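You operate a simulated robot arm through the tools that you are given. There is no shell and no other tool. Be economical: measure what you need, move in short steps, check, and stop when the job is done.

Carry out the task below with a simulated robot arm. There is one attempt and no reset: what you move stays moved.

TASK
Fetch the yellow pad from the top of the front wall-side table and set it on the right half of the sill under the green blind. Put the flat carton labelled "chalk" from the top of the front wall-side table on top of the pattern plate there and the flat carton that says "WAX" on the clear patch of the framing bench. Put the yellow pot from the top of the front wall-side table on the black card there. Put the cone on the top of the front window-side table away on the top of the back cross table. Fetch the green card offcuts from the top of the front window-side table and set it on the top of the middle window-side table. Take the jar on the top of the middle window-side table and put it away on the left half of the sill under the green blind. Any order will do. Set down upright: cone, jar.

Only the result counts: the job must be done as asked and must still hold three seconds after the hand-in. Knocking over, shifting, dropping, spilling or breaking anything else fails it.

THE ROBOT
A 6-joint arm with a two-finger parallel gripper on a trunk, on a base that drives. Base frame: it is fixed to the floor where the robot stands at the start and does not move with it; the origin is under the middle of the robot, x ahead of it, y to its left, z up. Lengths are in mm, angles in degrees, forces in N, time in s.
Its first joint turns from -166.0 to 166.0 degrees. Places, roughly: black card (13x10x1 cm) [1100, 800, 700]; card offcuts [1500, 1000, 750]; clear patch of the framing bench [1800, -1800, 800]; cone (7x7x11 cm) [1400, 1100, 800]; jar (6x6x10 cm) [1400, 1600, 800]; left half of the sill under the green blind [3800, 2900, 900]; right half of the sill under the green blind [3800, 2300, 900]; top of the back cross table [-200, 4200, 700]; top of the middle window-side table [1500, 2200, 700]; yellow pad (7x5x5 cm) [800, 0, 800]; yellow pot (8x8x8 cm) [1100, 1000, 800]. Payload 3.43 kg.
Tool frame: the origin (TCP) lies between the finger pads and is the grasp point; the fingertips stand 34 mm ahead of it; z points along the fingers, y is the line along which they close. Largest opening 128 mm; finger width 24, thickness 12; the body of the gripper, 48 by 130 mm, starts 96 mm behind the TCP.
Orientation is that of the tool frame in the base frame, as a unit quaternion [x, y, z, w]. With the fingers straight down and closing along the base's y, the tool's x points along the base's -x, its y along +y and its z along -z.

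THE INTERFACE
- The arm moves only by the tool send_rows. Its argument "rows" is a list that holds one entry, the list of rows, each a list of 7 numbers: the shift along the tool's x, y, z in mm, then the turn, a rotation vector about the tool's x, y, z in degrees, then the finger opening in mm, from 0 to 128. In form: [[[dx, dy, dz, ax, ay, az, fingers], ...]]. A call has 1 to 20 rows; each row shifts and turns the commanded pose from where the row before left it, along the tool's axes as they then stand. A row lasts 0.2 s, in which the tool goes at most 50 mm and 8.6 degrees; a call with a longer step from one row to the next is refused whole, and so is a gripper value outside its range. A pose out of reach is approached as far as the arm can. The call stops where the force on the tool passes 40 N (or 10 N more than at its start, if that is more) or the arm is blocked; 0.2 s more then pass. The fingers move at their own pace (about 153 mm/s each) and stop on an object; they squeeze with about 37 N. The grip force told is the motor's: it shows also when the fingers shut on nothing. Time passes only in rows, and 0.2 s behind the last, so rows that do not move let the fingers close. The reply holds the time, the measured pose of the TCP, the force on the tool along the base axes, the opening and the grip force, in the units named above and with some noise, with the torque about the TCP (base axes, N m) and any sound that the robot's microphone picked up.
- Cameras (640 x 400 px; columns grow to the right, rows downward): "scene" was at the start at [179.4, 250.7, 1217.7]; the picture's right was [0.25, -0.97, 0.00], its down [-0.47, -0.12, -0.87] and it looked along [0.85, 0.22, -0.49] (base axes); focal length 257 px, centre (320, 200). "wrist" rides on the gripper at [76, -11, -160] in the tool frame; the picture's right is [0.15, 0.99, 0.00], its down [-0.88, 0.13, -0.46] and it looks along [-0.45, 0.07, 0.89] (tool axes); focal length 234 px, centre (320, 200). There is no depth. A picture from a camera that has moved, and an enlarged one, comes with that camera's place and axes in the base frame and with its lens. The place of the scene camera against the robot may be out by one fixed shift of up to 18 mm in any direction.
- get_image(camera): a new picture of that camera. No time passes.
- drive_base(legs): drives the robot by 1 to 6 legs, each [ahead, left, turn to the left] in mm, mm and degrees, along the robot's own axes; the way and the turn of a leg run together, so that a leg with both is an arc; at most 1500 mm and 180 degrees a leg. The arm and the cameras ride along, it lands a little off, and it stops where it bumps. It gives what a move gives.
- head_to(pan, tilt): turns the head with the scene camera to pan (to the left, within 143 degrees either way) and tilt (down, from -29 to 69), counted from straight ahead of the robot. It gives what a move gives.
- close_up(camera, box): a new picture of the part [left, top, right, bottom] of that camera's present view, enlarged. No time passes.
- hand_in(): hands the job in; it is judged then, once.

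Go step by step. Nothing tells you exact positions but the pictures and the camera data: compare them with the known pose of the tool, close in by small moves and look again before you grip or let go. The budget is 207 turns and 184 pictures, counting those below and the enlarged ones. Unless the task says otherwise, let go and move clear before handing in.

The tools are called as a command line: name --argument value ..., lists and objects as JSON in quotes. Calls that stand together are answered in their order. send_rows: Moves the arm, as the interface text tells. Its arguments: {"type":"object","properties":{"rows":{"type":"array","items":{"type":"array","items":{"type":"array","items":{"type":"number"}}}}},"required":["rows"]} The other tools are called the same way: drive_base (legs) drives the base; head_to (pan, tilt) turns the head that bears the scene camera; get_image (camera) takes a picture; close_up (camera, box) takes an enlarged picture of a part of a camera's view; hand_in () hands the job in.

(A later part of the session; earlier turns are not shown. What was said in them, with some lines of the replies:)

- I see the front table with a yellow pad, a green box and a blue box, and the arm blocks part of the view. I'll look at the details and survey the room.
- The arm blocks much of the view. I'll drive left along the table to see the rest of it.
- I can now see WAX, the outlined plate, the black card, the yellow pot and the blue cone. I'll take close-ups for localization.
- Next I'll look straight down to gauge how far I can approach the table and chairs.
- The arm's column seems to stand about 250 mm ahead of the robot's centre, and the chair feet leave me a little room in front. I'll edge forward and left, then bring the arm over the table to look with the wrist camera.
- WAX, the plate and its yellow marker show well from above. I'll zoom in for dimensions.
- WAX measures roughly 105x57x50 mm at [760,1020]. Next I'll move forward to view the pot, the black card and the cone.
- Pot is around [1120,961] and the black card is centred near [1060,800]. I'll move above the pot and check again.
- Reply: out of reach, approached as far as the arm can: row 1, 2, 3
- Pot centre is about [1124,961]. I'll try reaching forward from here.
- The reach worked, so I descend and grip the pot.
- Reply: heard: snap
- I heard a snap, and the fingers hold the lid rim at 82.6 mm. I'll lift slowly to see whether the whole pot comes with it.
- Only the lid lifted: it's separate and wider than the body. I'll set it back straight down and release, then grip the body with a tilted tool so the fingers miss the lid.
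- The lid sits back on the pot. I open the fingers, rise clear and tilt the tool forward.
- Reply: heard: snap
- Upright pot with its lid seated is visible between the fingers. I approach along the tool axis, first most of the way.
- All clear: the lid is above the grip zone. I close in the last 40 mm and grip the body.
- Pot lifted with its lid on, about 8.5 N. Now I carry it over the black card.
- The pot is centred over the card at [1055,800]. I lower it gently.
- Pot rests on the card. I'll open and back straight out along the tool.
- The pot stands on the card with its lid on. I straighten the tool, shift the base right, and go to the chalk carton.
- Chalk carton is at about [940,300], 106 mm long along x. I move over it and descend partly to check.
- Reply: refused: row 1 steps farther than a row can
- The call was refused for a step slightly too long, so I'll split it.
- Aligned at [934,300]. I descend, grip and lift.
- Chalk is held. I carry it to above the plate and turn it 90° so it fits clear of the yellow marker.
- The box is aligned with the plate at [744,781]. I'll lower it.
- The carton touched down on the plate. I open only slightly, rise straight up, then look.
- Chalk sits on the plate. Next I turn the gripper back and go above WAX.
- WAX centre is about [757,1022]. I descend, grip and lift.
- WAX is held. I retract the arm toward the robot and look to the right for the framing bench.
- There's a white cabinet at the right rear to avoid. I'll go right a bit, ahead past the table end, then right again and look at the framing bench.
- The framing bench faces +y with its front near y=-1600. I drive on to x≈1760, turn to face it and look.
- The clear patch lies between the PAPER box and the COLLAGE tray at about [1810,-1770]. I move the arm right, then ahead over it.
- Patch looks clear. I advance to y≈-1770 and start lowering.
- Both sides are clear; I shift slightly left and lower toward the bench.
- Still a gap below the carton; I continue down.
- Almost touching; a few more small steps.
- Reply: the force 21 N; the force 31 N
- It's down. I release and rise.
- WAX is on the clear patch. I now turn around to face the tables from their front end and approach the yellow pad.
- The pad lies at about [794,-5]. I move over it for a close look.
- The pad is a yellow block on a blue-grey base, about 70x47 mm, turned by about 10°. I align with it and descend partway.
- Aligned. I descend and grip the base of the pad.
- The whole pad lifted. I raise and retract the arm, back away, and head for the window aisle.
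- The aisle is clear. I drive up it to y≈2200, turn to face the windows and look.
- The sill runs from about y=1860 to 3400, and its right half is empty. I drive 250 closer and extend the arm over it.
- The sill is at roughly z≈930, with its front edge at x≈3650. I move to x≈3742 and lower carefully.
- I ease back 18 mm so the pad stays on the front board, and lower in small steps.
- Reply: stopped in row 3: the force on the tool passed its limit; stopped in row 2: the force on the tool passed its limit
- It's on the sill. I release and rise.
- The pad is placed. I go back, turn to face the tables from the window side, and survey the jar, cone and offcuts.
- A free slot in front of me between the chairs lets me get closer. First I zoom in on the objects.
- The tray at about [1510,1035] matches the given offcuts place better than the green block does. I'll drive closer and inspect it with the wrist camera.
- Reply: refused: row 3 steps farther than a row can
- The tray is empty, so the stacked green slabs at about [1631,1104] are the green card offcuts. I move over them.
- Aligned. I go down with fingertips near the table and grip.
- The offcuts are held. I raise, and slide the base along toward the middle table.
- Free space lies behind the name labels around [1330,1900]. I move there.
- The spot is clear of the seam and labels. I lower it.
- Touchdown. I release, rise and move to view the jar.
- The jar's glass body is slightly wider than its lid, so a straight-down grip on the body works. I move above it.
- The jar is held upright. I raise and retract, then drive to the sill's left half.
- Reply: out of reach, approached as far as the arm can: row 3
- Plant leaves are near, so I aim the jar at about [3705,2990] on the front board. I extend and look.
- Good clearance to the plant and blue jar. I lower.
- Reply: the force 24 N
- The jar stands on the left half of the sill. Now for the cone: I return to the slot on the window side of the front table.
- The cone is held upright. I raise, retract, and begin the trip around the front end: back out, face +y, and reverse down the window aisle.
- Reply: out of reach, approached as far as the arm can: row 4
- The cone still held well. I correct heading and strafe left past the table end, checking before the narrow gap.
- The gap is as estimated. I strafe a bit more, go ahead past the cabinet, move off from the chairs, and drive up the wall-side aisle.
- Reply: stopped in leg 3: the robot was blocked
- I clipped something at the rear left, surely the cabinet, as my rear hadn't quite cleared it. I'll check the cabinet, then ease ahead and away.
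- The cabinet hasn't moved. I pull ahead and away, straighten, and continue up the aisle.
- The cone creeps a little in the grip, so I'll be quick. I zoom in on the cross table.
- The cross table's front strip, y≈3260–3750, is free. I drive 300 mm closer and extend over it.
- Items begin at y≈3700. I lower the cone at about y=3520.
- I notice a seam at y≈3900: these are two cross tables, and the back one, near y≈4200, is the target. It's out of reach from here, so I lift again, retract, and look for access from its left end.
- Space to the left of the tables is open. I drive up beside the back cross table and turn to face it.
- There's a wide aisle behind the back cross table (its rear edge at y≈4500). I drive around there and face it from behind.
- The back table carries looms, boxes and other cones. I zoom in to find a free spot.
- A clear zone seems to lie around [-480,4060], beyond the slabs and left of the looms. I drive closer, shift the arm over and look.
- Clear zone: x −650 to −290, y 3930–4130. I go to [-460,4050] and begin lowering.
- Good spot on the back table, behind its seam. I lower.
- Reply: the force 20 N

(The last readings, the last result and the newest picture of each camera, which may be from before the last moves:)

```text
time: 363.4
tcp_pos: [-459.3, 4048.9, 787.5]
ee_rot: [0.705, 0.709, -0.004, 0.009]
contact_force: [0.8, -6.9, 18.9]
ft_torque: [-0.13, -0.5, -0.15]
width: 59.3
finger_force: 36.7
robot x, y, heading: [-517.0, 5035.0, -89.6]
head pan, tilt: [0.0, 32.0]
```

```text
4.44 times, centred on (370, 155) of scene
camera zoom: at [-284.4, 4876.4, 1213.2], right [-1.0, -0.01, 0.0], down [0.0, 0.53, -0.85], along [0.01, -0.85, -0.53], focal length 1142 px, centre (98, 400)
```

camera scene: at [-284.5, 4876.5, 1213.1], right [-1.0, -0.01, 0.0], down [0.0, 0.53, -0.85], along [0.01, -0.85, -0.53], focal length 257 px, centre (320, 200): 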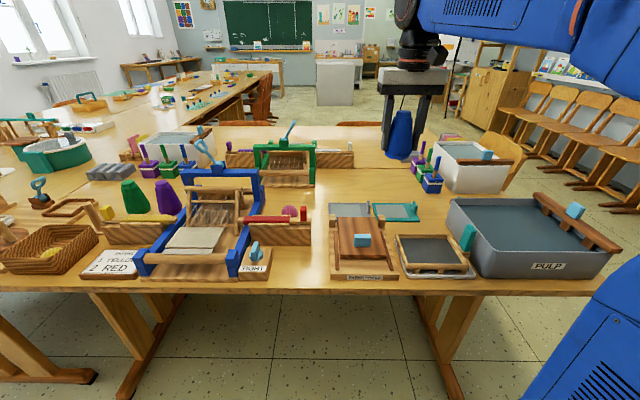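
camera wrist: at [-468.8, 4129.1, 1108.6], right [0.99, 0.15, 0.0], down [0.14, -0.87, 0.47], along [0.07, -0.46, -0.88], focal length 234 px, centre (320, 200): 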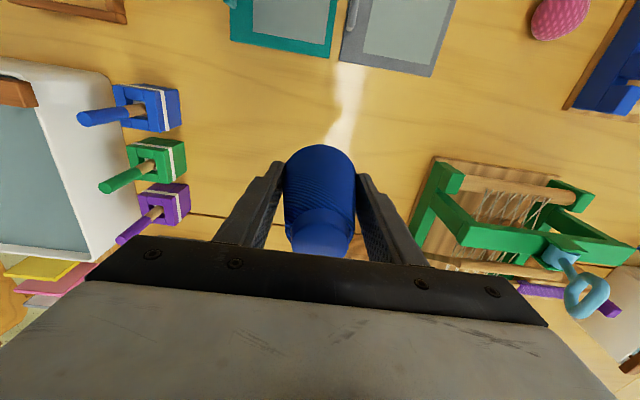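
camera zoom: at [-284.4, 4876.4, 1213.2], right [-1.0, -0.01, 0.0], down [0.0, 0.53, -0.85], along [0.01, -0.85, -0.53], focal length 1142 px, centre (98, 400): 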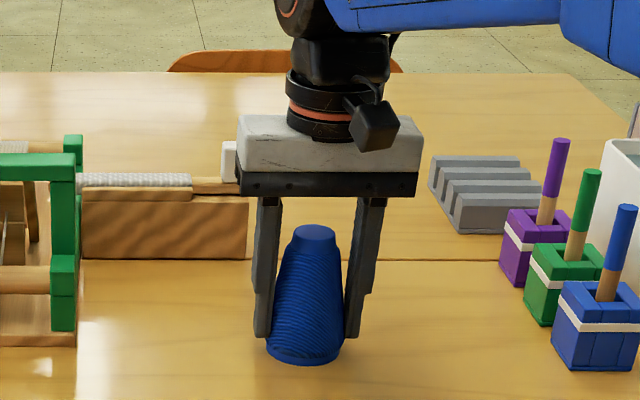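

Touchdown. I release gently and rise straight up.

send_rows --rows '[[[0, 0, -0.5, 0, 0, 0, 62], [0, 0, 0, 0, 0, 0, 68], [0, 0, 0, 0, 0, 0, 84], [0, 0, 0, 0, 0, 0, 84], [0, 0, -30, 0, 0, 0, 84], [0, 0, -40, 0, 0, 0, 84], [0, 0, -45, 0, 0, 0, 84], [0, 0, -45, 0, 0, 0, 84], [0, 0, -40, 0, 0, 0, 84]]]'

close_up --camera "scene" --box '[290, 90, 470, 230]'

get_image --camera "wrist"

```text
time: 365.4
tcp_pos: [-459.6, 4049.7, 988.2]
ee_rot: [0.705, 0.71, -0.004, 0.006]
contact_force: [0.4, 0.1, -0.3]
ft_torque: [0.02, 0.0, 0.01]
width: 84.0
finger_force: 0.0
robot x, y, heading: [-517.9, 5036.6, -89.5]
head pan, tilt: [0.0, 32.0]
```

```text
2.86 times, centred on (380, 160) of scene
camera zoom: at [-284.4, 4875.9, 1213.0], right [-1.0, -0.01, 0.0], down [0.0, 0.53, -0.85], along [0.01, -0.85, -0.53], focal length 734 px, centre (149, 314)
```

zoom: 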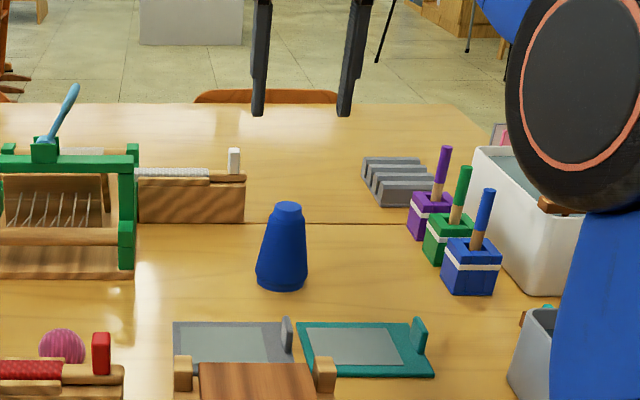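

```text
48 pictures are left
camera wrist: at [-470.5, 4127.8, 1147.0], right [0.99, 0.15, 0.0], down [0.14, -0.87, 0.47], along [0.07, -0.46, -0.88], focal length 234 px, centre (320, 200)
```

wrist: 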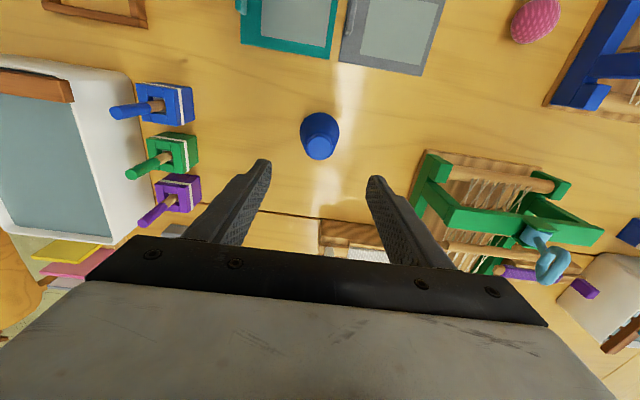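

The cone stands upright on the back cross table and every other item is where it was asked for, with the gripper empty and clear. I hand in.

hand_in

```text
The job is handed in.
```

I placed all seven items and handed the job in; both the cone and the jar were set down upright.

- **Pot:** my first grip lifted only its lid, with a snap sound. I put the lid back on and moved the pot with it in place.
- **Cabinet:** the base bumped the white cabinet once while driving. I checked, and it had not moved.
- **Offcuts:** I took the stack of green slabs on the front window-side table to be the green card offcuts. It was about 150 mm from the position given.
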